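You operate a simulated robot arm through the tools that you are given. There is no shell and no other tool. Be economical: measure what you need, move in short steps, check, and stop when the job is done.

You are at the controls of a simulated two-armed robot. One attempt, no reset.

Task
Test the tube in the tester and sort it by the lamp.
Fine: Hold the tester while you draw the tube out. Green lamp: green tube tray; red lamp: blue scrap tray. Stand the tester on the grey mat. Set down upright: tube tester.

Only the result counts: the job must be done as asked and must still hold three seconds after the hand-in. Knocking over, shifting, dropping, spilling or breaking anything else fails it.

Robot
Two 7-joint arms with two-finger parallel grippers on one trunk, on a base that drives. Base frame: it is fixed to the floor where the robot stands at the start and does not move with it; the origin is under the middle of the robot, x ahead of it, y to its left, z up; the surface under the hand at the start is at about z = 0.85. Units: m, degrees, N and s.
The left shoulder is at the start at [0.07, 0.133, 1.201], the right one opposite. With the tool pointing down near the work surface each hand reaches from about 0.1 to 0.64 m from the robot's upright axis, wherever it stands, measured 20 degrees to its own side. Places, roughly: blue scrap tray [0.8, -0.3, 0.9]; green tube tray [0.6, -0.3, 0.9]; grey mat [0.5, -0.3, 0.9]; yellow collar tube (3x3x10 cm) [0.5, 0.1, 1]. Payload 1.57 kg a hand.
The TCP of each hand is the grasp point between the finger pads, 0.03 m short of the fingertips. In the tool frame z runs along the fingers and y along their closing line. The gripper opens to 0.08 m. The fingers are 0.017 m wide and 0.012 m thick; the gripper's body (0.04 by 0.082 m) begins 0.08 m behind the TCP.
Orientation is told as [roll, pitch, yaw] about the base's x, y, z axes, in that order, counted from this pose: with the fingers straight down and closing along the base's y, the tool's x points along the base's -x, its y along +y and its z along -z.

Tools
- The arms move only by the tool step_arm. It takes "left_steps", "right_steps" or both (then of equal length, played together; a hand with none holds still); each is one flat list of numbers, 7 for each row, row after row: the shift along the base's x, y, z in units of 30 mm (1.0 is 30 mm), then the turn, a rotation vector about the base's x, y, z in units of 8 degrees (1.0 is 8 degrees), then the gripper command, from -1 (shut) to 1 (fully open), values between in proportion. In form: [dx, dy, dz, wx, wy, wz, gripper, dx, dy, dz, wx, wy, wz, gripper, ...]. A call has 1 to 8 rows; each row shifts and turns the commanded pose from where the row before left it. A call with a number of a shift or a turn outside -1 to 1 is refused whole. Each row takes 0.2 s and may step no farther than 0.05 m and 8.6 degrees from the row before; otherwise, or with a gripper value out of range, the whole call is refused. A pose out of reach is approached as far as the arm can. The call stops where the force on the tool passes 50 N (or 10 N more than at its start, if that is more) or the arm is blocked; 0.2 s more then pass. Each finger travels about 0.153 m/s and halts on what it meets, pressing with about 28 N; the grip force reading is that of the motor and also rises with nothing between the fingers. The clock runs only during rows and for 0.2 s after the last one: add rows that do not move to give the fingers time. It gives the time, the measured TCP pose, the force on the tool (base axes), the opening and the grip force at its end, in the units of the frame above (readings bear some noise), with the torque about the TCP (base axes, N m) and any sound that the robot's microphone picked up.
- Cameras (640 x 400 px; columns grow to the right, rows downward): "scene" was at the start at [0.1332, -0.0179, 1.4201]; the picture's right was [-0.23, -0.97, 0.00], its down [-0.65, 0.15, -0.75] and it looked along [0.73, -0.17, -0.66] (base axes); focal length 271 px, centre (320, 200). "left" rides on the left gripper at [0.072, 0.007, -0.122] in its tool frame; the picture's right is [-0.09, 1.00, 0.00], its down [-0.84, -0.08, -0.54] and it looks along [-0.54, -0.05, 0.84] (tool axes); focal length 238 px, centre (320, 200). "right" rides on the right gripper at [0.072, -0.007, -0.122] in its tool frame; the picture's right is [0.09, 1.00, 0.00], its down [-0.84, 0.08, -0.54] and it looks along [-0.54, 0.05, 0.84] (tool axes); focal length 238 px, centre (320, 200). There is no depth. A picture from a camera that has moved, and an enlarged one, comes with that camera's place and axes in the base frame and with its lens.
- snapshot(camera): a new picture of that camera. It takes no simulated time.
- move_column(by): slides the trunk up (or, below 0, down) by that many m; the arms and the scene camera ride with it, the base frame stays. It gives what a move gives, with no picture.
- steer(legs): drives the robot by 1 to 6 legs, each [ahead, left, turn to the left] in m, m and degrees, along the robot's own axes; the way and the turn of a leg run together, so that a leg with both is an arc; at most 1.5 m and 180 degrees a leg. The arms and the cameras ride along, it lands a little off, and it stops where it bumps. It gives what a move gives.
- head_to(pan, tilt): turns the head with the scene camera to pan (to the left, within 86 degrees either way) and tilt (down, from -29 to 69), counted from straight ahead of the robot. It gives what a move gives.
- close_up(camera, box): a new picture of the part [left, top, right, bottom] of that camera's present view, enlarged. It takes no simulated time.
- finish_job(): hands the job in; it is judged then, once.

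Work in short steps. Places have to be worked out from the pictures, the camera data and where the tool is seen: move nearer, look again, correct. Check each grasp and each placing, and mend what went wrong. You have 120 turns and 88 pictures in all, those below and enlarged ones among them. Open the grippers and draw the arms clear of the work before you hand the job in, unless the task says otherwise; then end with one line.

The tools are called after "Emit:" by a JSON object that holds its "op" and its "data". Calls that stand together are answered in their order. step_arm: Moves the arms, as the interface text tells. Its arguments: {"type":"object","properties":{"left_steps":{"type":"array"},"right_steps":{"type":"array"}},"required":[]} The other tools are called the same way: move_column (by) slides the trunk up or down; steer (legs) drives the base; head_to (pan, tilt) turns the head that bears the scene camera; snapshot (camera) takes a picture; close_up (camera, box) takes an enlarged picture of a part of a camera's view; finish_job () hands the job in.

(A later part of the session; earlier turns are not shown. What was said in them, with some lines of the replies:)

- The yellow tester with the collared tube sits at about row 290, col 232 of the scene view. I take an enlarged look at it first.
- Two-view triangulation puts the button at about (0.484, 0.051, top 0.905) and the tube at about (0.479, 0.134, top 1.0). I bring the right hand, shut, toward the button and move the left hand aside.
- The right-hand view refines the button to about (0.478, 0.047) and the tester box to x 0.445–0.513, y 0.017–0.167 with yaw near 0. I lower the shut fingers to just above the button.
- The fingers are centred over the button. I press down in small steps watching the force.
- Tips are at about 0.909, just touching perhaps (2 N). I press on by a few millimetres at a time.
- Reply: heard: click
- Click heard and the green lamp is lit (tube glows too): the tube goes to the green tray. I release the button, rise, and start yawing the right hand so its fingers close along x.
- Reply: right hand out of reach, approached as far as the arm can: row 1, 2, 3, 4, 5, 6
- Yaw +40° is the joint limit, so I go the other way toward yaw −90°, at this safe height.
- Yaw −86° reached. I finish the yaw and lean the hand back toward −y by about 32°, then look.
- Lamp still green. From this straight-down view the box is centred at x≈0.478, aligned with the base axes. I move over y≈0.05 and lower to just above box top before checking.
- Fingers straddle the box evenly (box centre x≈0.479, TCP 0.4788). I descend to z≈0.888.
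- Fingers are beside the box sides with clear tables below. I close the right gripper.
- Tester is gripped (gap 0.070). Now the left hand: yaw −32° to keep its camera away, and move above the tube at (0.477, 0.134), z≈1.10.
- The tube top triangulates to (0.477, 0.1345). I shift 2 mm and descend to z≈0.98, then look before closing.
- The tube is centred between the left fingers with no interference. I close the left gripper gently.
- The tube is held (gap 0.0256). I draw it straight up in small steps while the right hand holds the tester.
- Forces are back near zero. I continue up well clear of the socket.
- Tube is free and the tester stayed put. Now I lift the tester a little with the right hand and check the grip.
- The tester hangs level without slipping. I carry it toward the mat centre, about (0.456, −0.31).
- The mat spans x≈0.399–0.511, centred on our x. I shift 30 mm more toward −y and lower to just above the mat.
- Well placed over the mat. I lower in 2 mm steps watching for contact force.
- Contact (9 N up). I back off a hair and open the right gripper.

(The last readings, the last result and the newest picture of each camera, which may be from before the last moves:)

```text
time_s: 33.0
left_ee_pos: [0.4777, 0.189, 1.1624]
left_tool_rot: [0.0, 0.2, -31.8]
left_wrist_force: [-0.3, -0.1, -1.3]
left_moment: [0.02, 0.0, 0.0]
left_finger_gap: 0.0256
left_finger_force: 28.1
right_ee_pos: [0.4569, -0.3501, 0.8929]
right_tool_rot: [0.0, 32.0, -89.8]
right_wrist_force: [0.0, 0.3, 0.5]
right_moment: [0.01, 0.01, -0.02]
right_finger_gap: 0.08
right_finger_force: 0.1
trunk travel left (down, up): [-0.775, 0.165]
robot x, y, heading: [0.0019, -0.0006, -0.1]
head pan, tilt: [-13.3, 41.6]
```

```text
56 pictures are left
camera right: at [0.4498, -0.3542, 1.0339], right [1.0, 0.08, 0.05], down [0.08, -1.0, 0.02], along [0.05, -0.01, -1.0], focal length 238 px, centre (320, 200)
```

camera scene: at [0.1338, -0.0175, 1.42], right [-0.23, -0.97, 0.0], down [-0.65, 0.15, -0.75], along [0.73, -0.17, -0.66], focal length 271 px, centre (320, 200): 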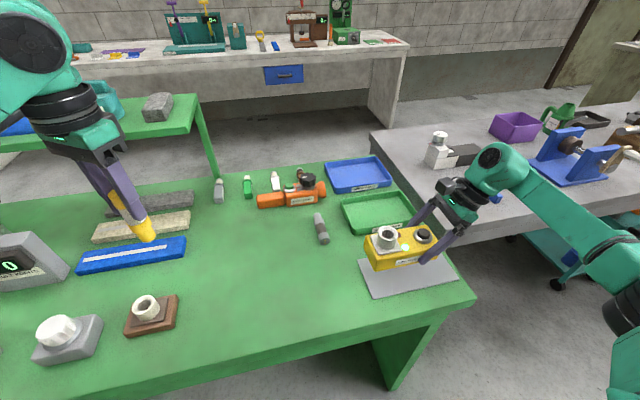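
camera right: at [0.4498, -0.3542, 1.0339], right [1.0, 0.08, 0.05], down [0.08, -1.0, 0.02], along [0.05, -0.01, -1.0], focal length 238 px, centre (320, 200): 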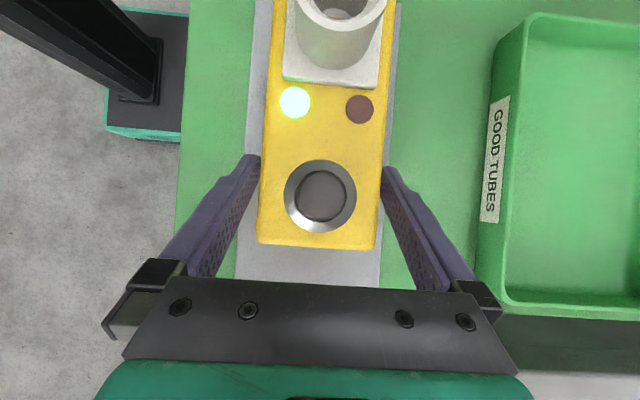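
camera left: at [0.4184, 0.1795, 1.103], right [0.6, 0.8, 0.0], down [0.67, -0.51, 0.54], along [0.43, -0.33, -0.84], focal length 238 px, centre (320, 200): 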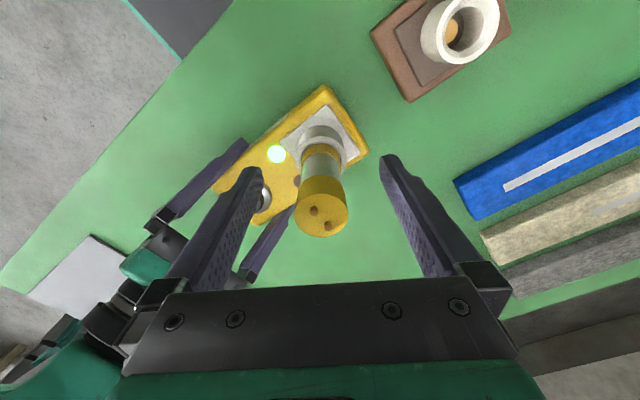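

The tester stands on the mat, released. I raise the right hand straight up and clear.

Emit:
{"op": "step_arm", "data": {"right_steps": [0, 0, 0.3, 0, 0, 0, 1, 0, 0, 0.5, 0, 0, 0, 1, 0, 0, 1, 0, 0, 0, 1, 0, 0, 1, 0, 0, 0, 1, 0, 0, 1, 0, 0, 0, 1, 0, 0, 1, 0, 0, 0, 1, 0, 0, 1, 0, 0, 0, 1, 0, 0, 1, 0, 0, 0, 1]}}

Emit:
{"op": "snapshot", "data": {"camera": "scene"}}

Emit:
{"op": "snapshot", "data": {"camera": "left"}}

```text
time_s: 34.8
left_ee_pos: [0.4793, 0.1895, 1.1623]
left_tool_rot: [-0.1, 0.0, -31.8]
left_wrist_force: [0.4, -0.7, -0.3]
left_moment: [-0.02, 0.02, -0.03]
left_finger_gap: 0.0256
left_finger_force: 27.6
right_ee_pos: [0.4554, -0.3504, 1.0962]
right_tool_rot: [0.0, 31.9, -89.8]
right_wrist_force: [-0.3, -0.5, 0.1]
right_moment: [-0.02, -0.02, -0.01]
right_finger_gap: 0.0799
right_finger_force: 0.0
trunk travel left (down, up): [-0.775, 0.165]
robot x, y, heading: [0.0013, -0.0004, -0.1]
head pan, tilt: [-13.3, 41.6]
```

```text
55 pictures are left
camera scene: at [0.1332, -0.0173, 1.4201], right [-0.23, -0.97, 0.0], down [-0.65, 0.15, -0.75], along [0.73, -0.17, -0.66], focal length 271 px, centre (320, 200)
```

scene: 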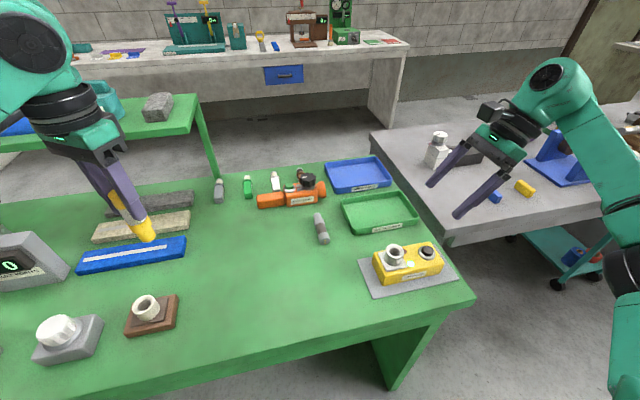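

```text
54 pictures are left
camera left: at [0.4204, 0.2341, 1.285], right [0.6, 0.8, 0.0], down [0.67, -0.51, 0.54], along [0.43, -0.33, -0.84], focal length 238 px, centre (320, 200)
```

left: 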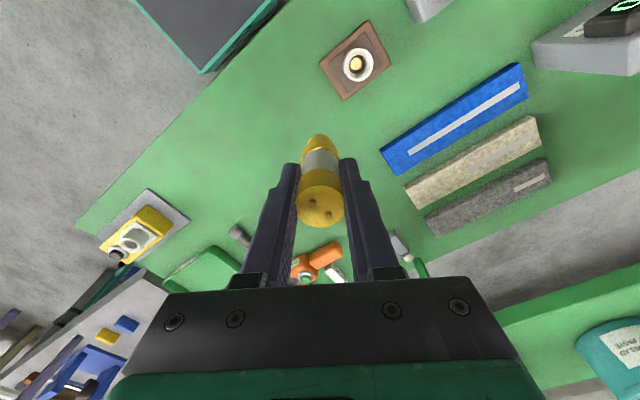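

The tester stands on the mat. I look closely at the tube's lower end to decide how to set it down.

Emit:
{"op": "close_up", "data": {"camera": "scene", "box": [80, 170, 180, 250]}}

Emit:
{"op": "close_up", "data": {"camera": "scene", "box": [290, 150, 470, 300]}}

```text
5.00 times, centred on (130, 210) of scene
camera zoom: at [0.1332, -0.0173, 1.4201], right [-0.23, -0.97, 0.0], down [-0.65, 0.15, -0.75], along [0.73, -0.17, -0.66], focal length 1353 px, centre (1270, 150)
```

zoom: 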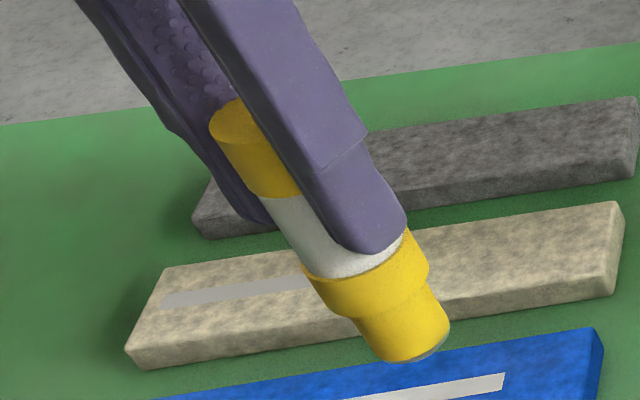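

```text
2.67 times, centred on (380, 225) of scene
camera zoom: at [0.1332, -0.0173, 1.4201], right [-0.23, -0.97, 0.0], down [-0.65, 0.15, -0.75], along [0.73, -0.17, -0.66], focal length 722 px, centre (160, 133)
```

zoom: 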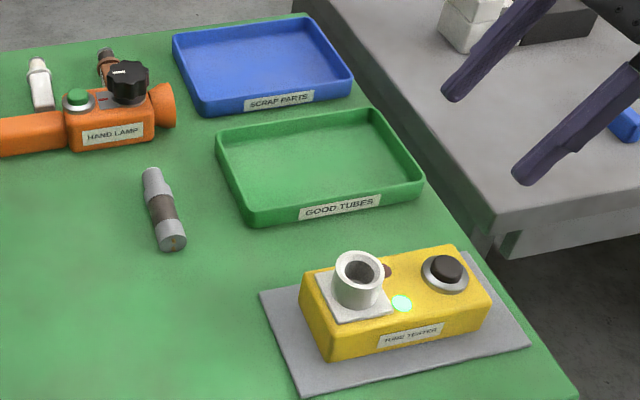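

Both ends are flat, so the tube can stand in the "GOOD TUBES" tray. I tuck the right hand in and higher before driving.

Emit:
{"op": "step_arm", "data": {"right_steps": [0, 0, 0.8, -1, 0, 0, 1, 0, 0, 0.8, -1, 0, 0, 1, -0.4, 0.5, 0.8, -1, 0, 0, 1, -0.4, 0.5, 0.8, -1, 0, 0, 1, -0.4, 0.5, 0.8, 0, 0, 0, 1, -0.4, 0.5, 0, 0, 0, 0, 1], "left_steps": [0, 0, 0.5, 0, 0, 0, -1, 0, 0, 0.5, 0, 0, 0, -1, 0, 0, 0.5, 0, 0, 0, -1, 0, 0, 0, 0, 0, 0, -1, 0, 0, 0, 0, 0, 0, -1, 0, 0, 0, 0, 0, 0, -1]}}

Emit:
{"op": "steer", "data": {"legs": [[0.0, -0.3, 0], [0.06, 0, 0]]}}

Emit:
{"op": "snapshot", "data": {"camera": "scene"}}

Emit:
{"op": "snapshot", "data": {"camera": "left"}}

```text
time_s: 36.2
left_ee_pos: [0.4766, 0.1879, 1.2072]
left_tool_rot: [0.0, 0.1, -31.9]
left_wrist_force: [0.3, -0.1, -1.0]
left_moment: [0.01, -0.01, 0.02]
left_finger_gap: 0.0257
left_finger_force: 27.7
right_ee_pos: [0.4095, -0.2903, 1.2182]
right_tool_rot: [0.0, 0.0, -89.9]
right_wrist_force: [-0.2, -0.1, -0.6]
right_moment: [0.0, 0.01, 0.0]
right_finger_gap: 0.08
right_finger_force: 0.0
trunk travel left (down, up): [-0.775, 0.165]
robot x, y, heading: [0.0025, 0.0019, 0.3]
head pan, tilt: [-13.3, 41.6]
```

```text
time_s: 38.8
left_ee_pos: [0.5281, -0.1086, 1.2104]
left_tool_rot: [0.1, -0.3, -31.8]
left_wrist_force: [-1.0, -0.6, -0.5]
left_moment: [0.01, -0.05, 0.0]
left_finger_gap: 0.0255
left_finger_force: 28.1
right_ee_pos: [0.4637, -0.5878, 1.2216]
right_tool_rot: [0.3, -0.2, -89.7]
right_wrist_force: [-0.6, -0.8, 0.0]
right_moment: [-0.02, -0.07, 0.01]
right_finger_gap: 0.0803
right_finger_force: 0.1
trunk travel left (down, up): [-0.775, 0.165]
robot x, y, heading: [0.057, -0.3009, 0.0]
head pan, tilt: [-13.3, 41.6]
```

```text
51 pictures are left
camera scene: at [0.1843, -0.3155, 1.421], right [-0.23, -0.97, 0.0], down [-0.64, 0.15, -0.75], along [0.73, -0.17, -0.66], focal length 271 px, centre (320, 200)
```

scene: 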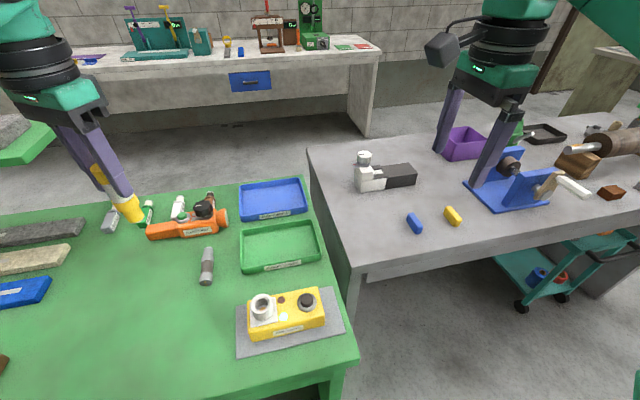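

```text
50 pictures are left
camera left: at [0.471, -0.064, 1.3326], right [0.6, 0.8, 0.0], down [0.67, -0.51, 0.55], along [0.44, -0.33, -0.84], focal length 238 px, centre (320, 200)
```

left: 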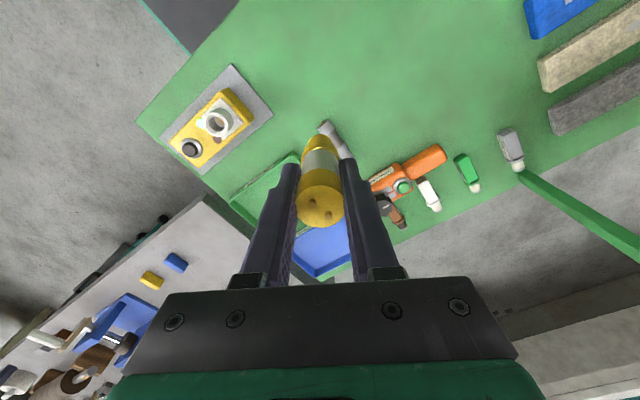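

The green tray centre works out at about (0.650, −0.314) from both vantage points. I move the left hand with the tube over it.

Emit:
{"op": "step_arm", "data": {"left_steps": [0.51, -0.85, 0, 0, 0, 0, -1, 0.51, -0.85, 0, 0, 0, 0, -1, 0.51, -0.85, 0, 0, 0, 0, -1, 0.51, -0.85, 0, 0, 0, 0, -1, 0.51, -0.85, -0.5, 0, 0, 0, -1, 0.51, -0.85, -0.7, 0, 0, 0, -1, 0.51, -0.85, -0.7, 0, 0, 0, -1, 0.51, -0.85, -0.7, 0, 0, 0, -1]}}

Emit:
{"op": "snapshot", "data": {"camera": "left"}}

Emit:
{"op": "snapshot", "data": {"camera": "scene"}}

```text
time_s: 40.6
left_ee_pos: [0.6162, -0.3011, 1.1474]
left_tool_rot: [0.1, 0.0, -31.8]
left_wrist_force: [0.1, -0.8, -0.2]
left_moment: [0.02, 0.01, -0.03]
left_finger_gap: 0.0253
left_finger_force: 27.8
left hand out of reach, approached as far as the arm can: row 6, 7, 8
right_ee_pos: [0.4692, -0.5885, 1.2166]
right_tool_rot: [0.1, 0.1, -89.7]
right_wrist_force: [-0.4, -0.1, -0.6]
right_moment: [0.03, -0.01, 0.03]
right_finger_gap: 0.0801
right_finger_force: 0.1
trunk travel left (down, up): [-0.775, 0.165]
robot x, y, heading: [0.0559, -0.2984, 0.2]
head pan, tilt: [-13.3, 41.6]
```

```text
49 pictures are left
camera left: at [0.5576, -0.2557, 1.2703], right [0.6, 0.8, 0.0], down [0.67, -0.51, 0.54], along [0.43, -0.33, -0.84], focal length 238 px, centre (320, 200)
```

left: 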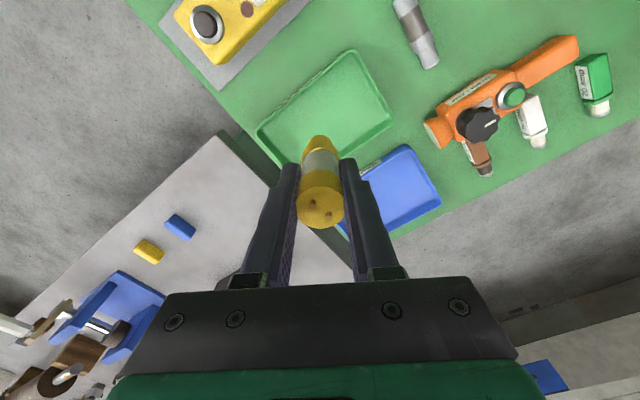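

```text
48 pictures are left
camera scene: at [0.1915, -0.3184, 1.4201], right [-0.23, -0.97, 0.0], down [-0.65, 0.15, -0.75], along [0.73, -0.17, -0.66], focal length 271 px, centre (320, 200)
```

scene: 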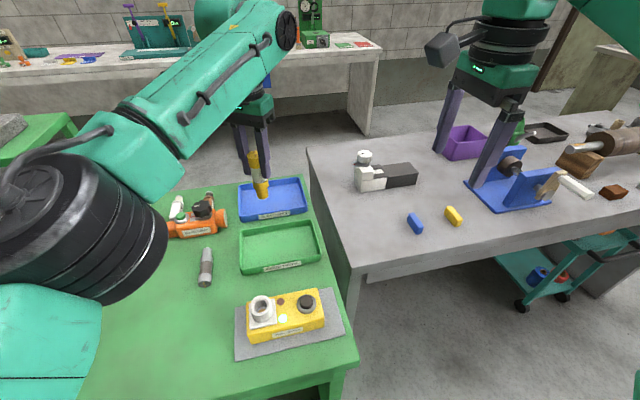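

The arm stops short of the reach here, so I drive a little further ahead and right.

Emit:
{"op": "steer", "data": {"legs": [[0, -0.08, 0], [0.06, 0, 0]]}}

```text
time_s: 42.2
left_ee_pos: [0.6699, -0.3744, 1.1509]
left_tool_rot: [0.1, -0.4, -31.8]
left_wrist_force: [-0.4, 0.3, -0.5]
left_moment: [-0.03, -0.06, 0.01]
left_finger_gap: 0.0254
left_finger_force: 28.3
right_ee_pos: [0.5229, -0.664, 1.2211]
right_tool_rot: [0.3, -0.1, -89.6]
right_wrist_force: [-0.2, 0.0, 0.1]
right_moment: [-0.01, -0.09, 0.0]
right_finger_gap: 0.0801
right_finger_force: 0.0
trunk travel left (down, up): [-0.775, 0.165]
robot x, y, heading: [0.1182, -0.3818, 0.2]
head pan, tilt: [-13.3, 41.6]
```

Now I move to (0.650, −0.314) and lower to z≈1.0.

Emit:
{"op": "step_arm", "data": {"left_steps": [-0.33, 0.7, 0, 0, 0, 0, -1, -0.33, 0.7, 0, 0, 0, 0, -1, 0, 0.6, 0, 0, 0, 0, -1, 0, 0, -1, 0, 0, 0, -1, 0, 0, -1, 0, 0, 0, -1, 0, 0, -1, 0, 0, 0, -1, 0, 0, -1, 0, 0, 0, -1, 0, 0, -1, 0, 0, 0, -1]}}

Emit:
{"op": "snapshot", "data": {"camera": "left"}}

Emit:
{"op": "snapshot", "data": {"camera": "scene"}}

```text
time_s: 44.0
left_ee_pos: [0.6572, -0.3192, 0.9965]
left_tool_rot: [0.0, 0.0, -31.8]
left_wrist_force: [-0.4, 0.2, -0.4]
left_moment: [0.0, -0.04, -0.02]
left_finger_gap: 0.0255
left_finger_force: 27.9
right_ee_pos: [0.5308, -0.6663, 1.2184]
right_tool_rot: [0.1, -0.1, -89.6]
right_wrist_force: [0.5, 0.3, -0.1]
right_moment: [-0.01, 0.03, -0.02]
right_finger_gap: 0.0802
right_finger_force: 0.0
trunk travel left (down, up): [-0.775, 0.165]
robot x, y, heading: [0.1206, -0.3786, 0.3]
head pan, tilt: [-13.3, 41.6]
```

```text
47 pictures are left
camera left: at [0.5997, -0.2746, 1.1203], right [0.6, 0.8, 0.0], down [0.67, -0.51, 0.54], along [0.43, -0.33, -0.84], focal length 238 px, centre (320, 200)
```

left: 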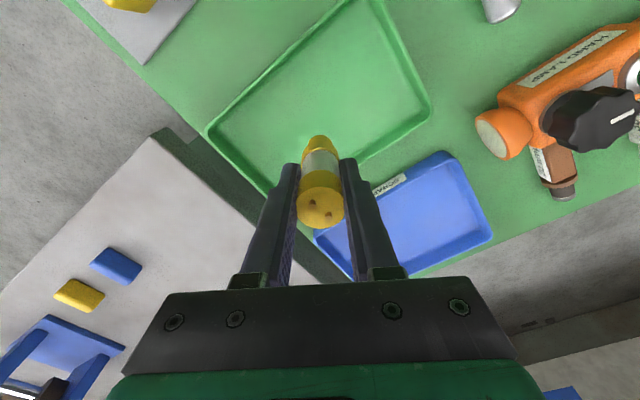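

```text
46 pictures are left
camera scene: at [0.2526, -0.3957, 1.4201], right [-0.23, -0.97, 0.0], down [-0.65, 0.15, -0.75], along [0.73, -0.17, -0.66], focal length 271 px, centre (320, 200)
```

scene: 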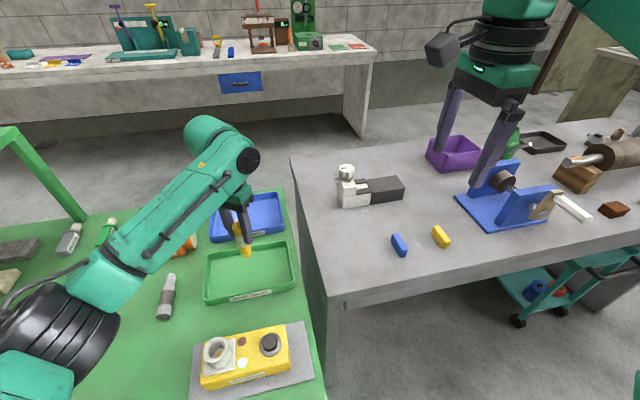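

Tray spans x 0.589–0.70, y −0.407…−0.219, centre (0.645, −0.313). I correct by 12 mm and lower to about a centimetre above the floor.

Emit:
{"op": "step_arm", "data": {"left_steps": [-0.4, 0.2, -0.3, 0, 0, 0, -1, 0, 0, -0.6, 0, 0, 0, -1, 0, 0, -0.6, 0, 0, 0, -1, 0, 0, -0.2, 0, 0, 0, -1, 0, 0, 0, 0, 0, 0, -1]}}

Emit:
{"op": "close_up", "data": {"camera": "scene", "box": [180, 190, 320, 310]}}

```text
time_s: 45.2
left_ee_pos: [0.6455, -0.3112, 0.9458]
left_tool_rot: [0.0, 0.0, -31.9]
left_wrist_force: [-0.5, 0.0, -0.5]
left_moment: [-0.01, -0.04, -0.01]
left_finger_gap: 0.0256
left_finger_force: 28.0
right_ee_pos: [0.5291, -0.6663, 1.2173]
right_tool_rot: [0.0, -0.1, -89.6]
right_wrist_force: [-0.2, 0.0, 0.2]
right_moment: [0.02, 0.02, 0.02]
right_finger_gap: 0.08
right_finger_force: 0.0
trunk travel left (down, up): [-0.775, 0.165]
robot x, y, heading: [0.1204, -0.3787, 0.1]
head pan, tilt: [-13.3, 41.6]
```

```text
3.33 times, centred on (250, 250) of scene
camera zoom: at [0.2524, -0.3958, 1.4201], right [-0.23, -0.97, 0.0], down [-0.65, 0.15, -0.75], along [0.73, -0.17, -0.66], focal length 902 px, centre (553, 33)
```

zoom: 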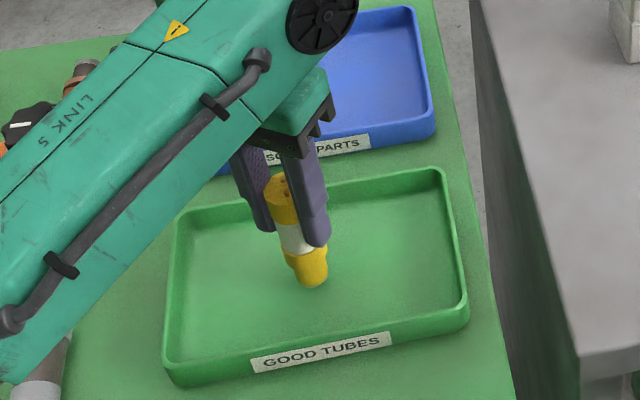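

The tube hangs inside the tray, in its middle. I lower in 2–3 mm steps until contact.

Emit:
{"op": "step_arm", "data": {"left_steps": [0, 0, -0.1, 0, 0, 0, -1, 0, 0, -0.1, 0, 0, 0, -1, 0, 0, -0.07, 0, 0, 0, -1, 0, 0, 0, 0, 0, 0, -1]}}

```text
time_s: 46.2
left_ee_pos: [0.6435, -0.3109, 0.9426]
left_tool_rot: [0.2, -0.5, -31.7]
left_wrist_force: [5.9, 1.5, 20.8]
left_moment: [0.1, -0.6, -0.02]
left_finger_gap: 0.0257
left_finger_force: 27.9
right_ee_pos: [0.5283, -0.6671, 1.2184]
right_tool_rot: [0.1, 0.0, -89.7]
right_wrist_force: [-0.2, 0.6, -0.5]
right_moment: [-0.05, 0.01, -0.01]
right_finger_gap: 0.0796
right_finger_force: 0.1
trunk travel left (down, up): [-0.775, 0.165]
robot x, y, heading: [0.1217, -0.3811, 0.2]
head pan, tilt: [-13.3, 41.6]
```

Contact at z≈0.943 (21 N). I relax about 4 mm and check before opening.

Emit:
{"op": "step_arm", "data": {"left_steps": [0, 0, 0.12, 0, 0, 0, -1, 0, 0, 0, 0, 0, 0, -1]}}

Emit:
{"op": "close_up", "data": {"camera": "scene", "box": [180, 190, 320, 310]}}

```text
time_s: 46.8
left_ee_pos: [0.6423, -0.3113, 0.9424]
left_tool_rot: [-0.1, 0.2, -31.9]
left_wrist_force: [0.6, 0.5, 6.5]
left_moment: [-0.03, -0.04, -0.04]
left_finger_gap: 0.0255
left_finger_force: 27.9
right_ee_pos: [0.5288, -0.6664, 1.2186]
right_tool_rot: [0.1, 0.0, -89.6]
right_wrist_force: [-0.8, -0.2, 1.0]
right_moment: [0.0, 0.03, 0.01]
right_finger_gap: 0.0797
right_finger_force: 0.1
trunk travel left (down, up): [-0.775, 0.165]
robot x, y, heading: [0.1219, -0.3789, 0.1]
head pan, tilt: [-13.3, 41.6]
```

```text
3.33 times, centred on (250, 250) of scene
camera zoom: at [0.2512, -0.3957, 1.42], right [-0.23, -0.97, 0.0], down [-0.65, 0.15, -0.75], along [0.73, -0.17, -0.66], focal length 902 px, centre (553, 33)
```

zoom: 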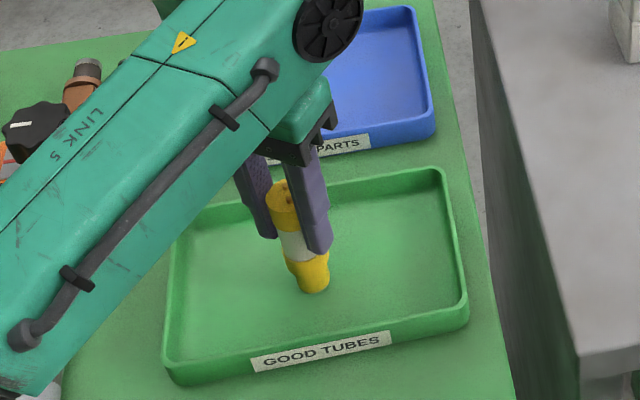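

Tube stands on the tray floor. I relax one more millimetre and open slowly.

Emit:
{"op": "step_arm", "data": {"left_steps": [0, 0, 0.05, 0, 0, 0, -1, 0, 0, 0, 0, 0, 0, -0.3, 0, 0, 0, 0, 0, 0, -0.15, 0, 0, 0, 0, 0, 0, 0.1, 0, 0, 0, 0, 0, 0, 0.5, 0, 0, 0, 0, 0, 0, 1, 0, 0, 0, 0, 0, 0, 1]}}

Emit:
{"op": "close_up", "data": {"camera": "scene", "box": [180, 190, 320, 310]}}

Emit:
{"op": "snapshot", "data": {"camera": "left"}}

```text
time_s: 48.4
left_ee_pos: [0.6436, -0.3122, 0.9432]
left_tool_rot: [0.0, 0.1, -31.8]
left_wrist_force: [-0.1, -0.2, -0.2]
left_moment: [0.0, 0.01, 0.0]
left_finger_gap: 0.08
left_finger_force: 0.0
right_ee_pos: [0.5299, -0.6673, 1.2184]
right_tool_rot: [0.1, 0.0, -89.6]
right_wrist_force: [1.6, -0.3, 0.3]
right_moment: [0.0, 0.01, 0.0]
right_finger_gap: 0.0801
right_finger_force: 0.0
trunk travel left (down, up): [-0.775, 0.165]
robot x, y, heading: [0.1155, -0.379, 0.6]
head pan, tilt: [-13.3, 41.6]
```

```text
3.33 times, centred on (250, 250) of scene
camera zoom: at [0.2523, -0.3957, 1.4201], right [-0.23, -0.97, 0.0], down [-0.65, 0.15, -0.75], along [0.73, -0.17, -0.66], focal length 902 px, centre (553, 33)
```

zoom: 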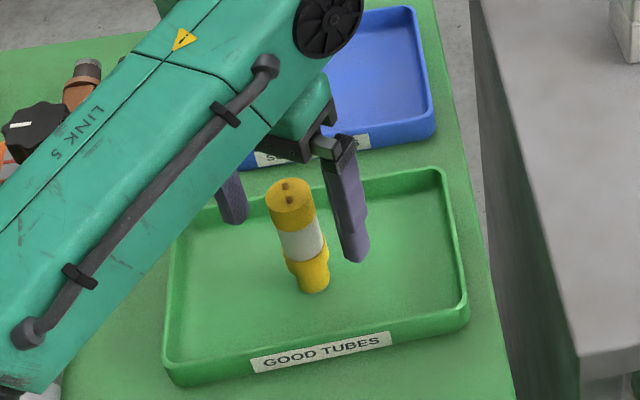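

```text
42 pictures are left
camera left: at [0.5861, -0.2675, 1.0666], right [0.6, 0.8, 0.0], down [0.67, -0.51, 0.54], along [0.43, -0.33, -0.84], focal length 238 px, centre (320, 200)
```

left: 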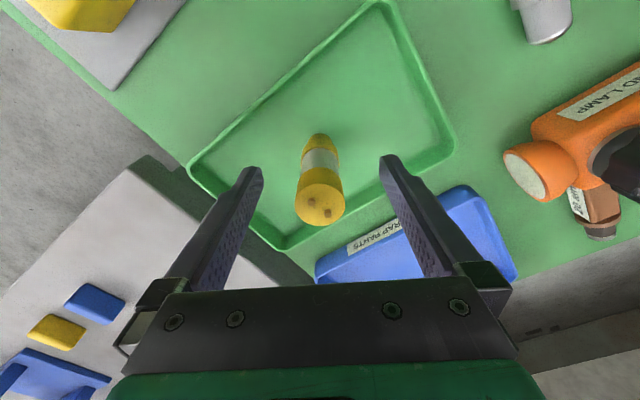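

The tube stands free, upright in the green tray. I raise the left hand straight up.

Emit:
{"op": "step_arm", "data": {"left_steps": [0, 0, 0.5, 0, 0, 0, 1, 0, 0, 0.8, 0, 0, 0, 1, 0, 0, 1, 0, 0, 0, 1, 0, 0, 1, 0, 0, 0, 1, 0, 0, 1, 0, 0, 0, 1, 0, 0, 1, 0, 0, 0, 1, -0.5, 0.5, 1, 0, 0, 0, 1, -0.8, 0.8, 0, 0, 0, 0, 1]}}

Emit:
{"op": "step_arm", "data": {"left_steps": [-0.8, 0.9, 0, 0, 0, 0, 1, -0.8, 0.9, 0, 0, 0, 0, 1, -0.8, 0.9, 0, 0, 0, 0, 1, -0.8, 0.9, 0, 0, 0, 0, 1, 0, 0.9, 0, 0, 0, 0, 1, 0, 0.9, 0, 0, 0, 0, 1, 0, 0, 0, 0, 0, 0, 1]}}

Emit:
{"op": "snapshot", "data": {"camera": "scene"}}

```text
time_s: 50.2
left_ee_pos: [0.6023, -0.2716, 1.1312]
left_tool_rot: [0.0, -0.1, -31.7]
left_wrist_force: [1.1, 0.4, 0.2]
left_moment: [-0.01, 0.01, 0.01]
left_finger_gap: 0.08
left_finger_force: 0.1
right_ee_pos: [0.5293, -0.6651, 1.2175]
right_tool_rot: [0.1, -0.1, -89.6]
right_wrist_force: [-0.3, 0.0, -0.6]
right_moment: [-0.04, -0.04, 0.0]
right_finger_gap: 0.08
right_finger_force: 0.0
trunk travel left (down, up): [-0.775, 0.165]
robot x, y, heading: [0.1198, -0.3816, 0.5]
head pan, tilt: [-13.3, 41.6]
```

```text
time_s: 51.8
left_ee_pos: [0.5071, -0.1092, 1.1332]
left_tool_rot: [0.0, 0.0, -31.8]
left_wrist_force: [-0.2, -0.8, 0.1]
left_moment: [0.04, -0.01, -0.03]
left_finger_gap: 0.0796
left_finger_force: 0.1
right_ee_pos: [0.5298, -0.6675, 1.2176]
right_tool_rot: [0.1, 0.1, -89.6]
right_wrist_force: [-0.1, 0.2, 0.3]
right_moment: [-0.02, -0.01, -0.03]
right_finger_gap: 0.08
right_finger_force: 0.0
trunk travel left (down, up): [-0.775, 0.165]
robot x, y, heading: [0.1177, -0.3798, 0.3]
head pan, tilt: [-13.3, 41.6]
```

```text
41 pictures are left
camera scene: at [0.2519, -0.3959, 1.4201], right [-0.23, -0.97, 0.0], down [-0.65, 0.15, -0.75], along [0.73, -0.17, -0.66], focal length 271 px, centre (320, 200)
```

scene: 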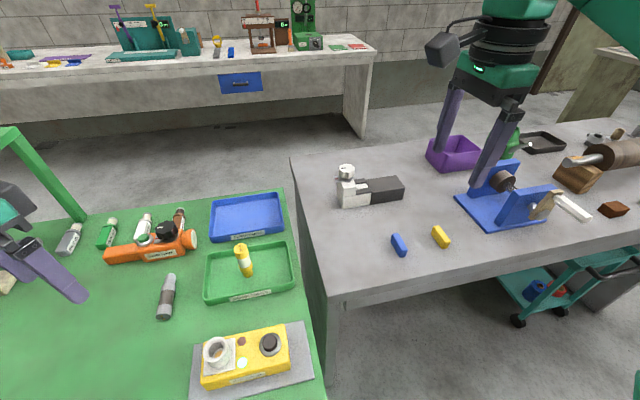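

The tube stands in the green tray, the tester is upright on the grey mat, both grippers are open and the arms are clear. I hand in.

Emit:
{"op": "finish_job", "data": {}}

```text
The job is handed in.
```

The lamp lit green, so I drew the tube out while the other hand held the tester. The tube now stands in the green tray and the tester is upright on the grey mat; the job is handed in.
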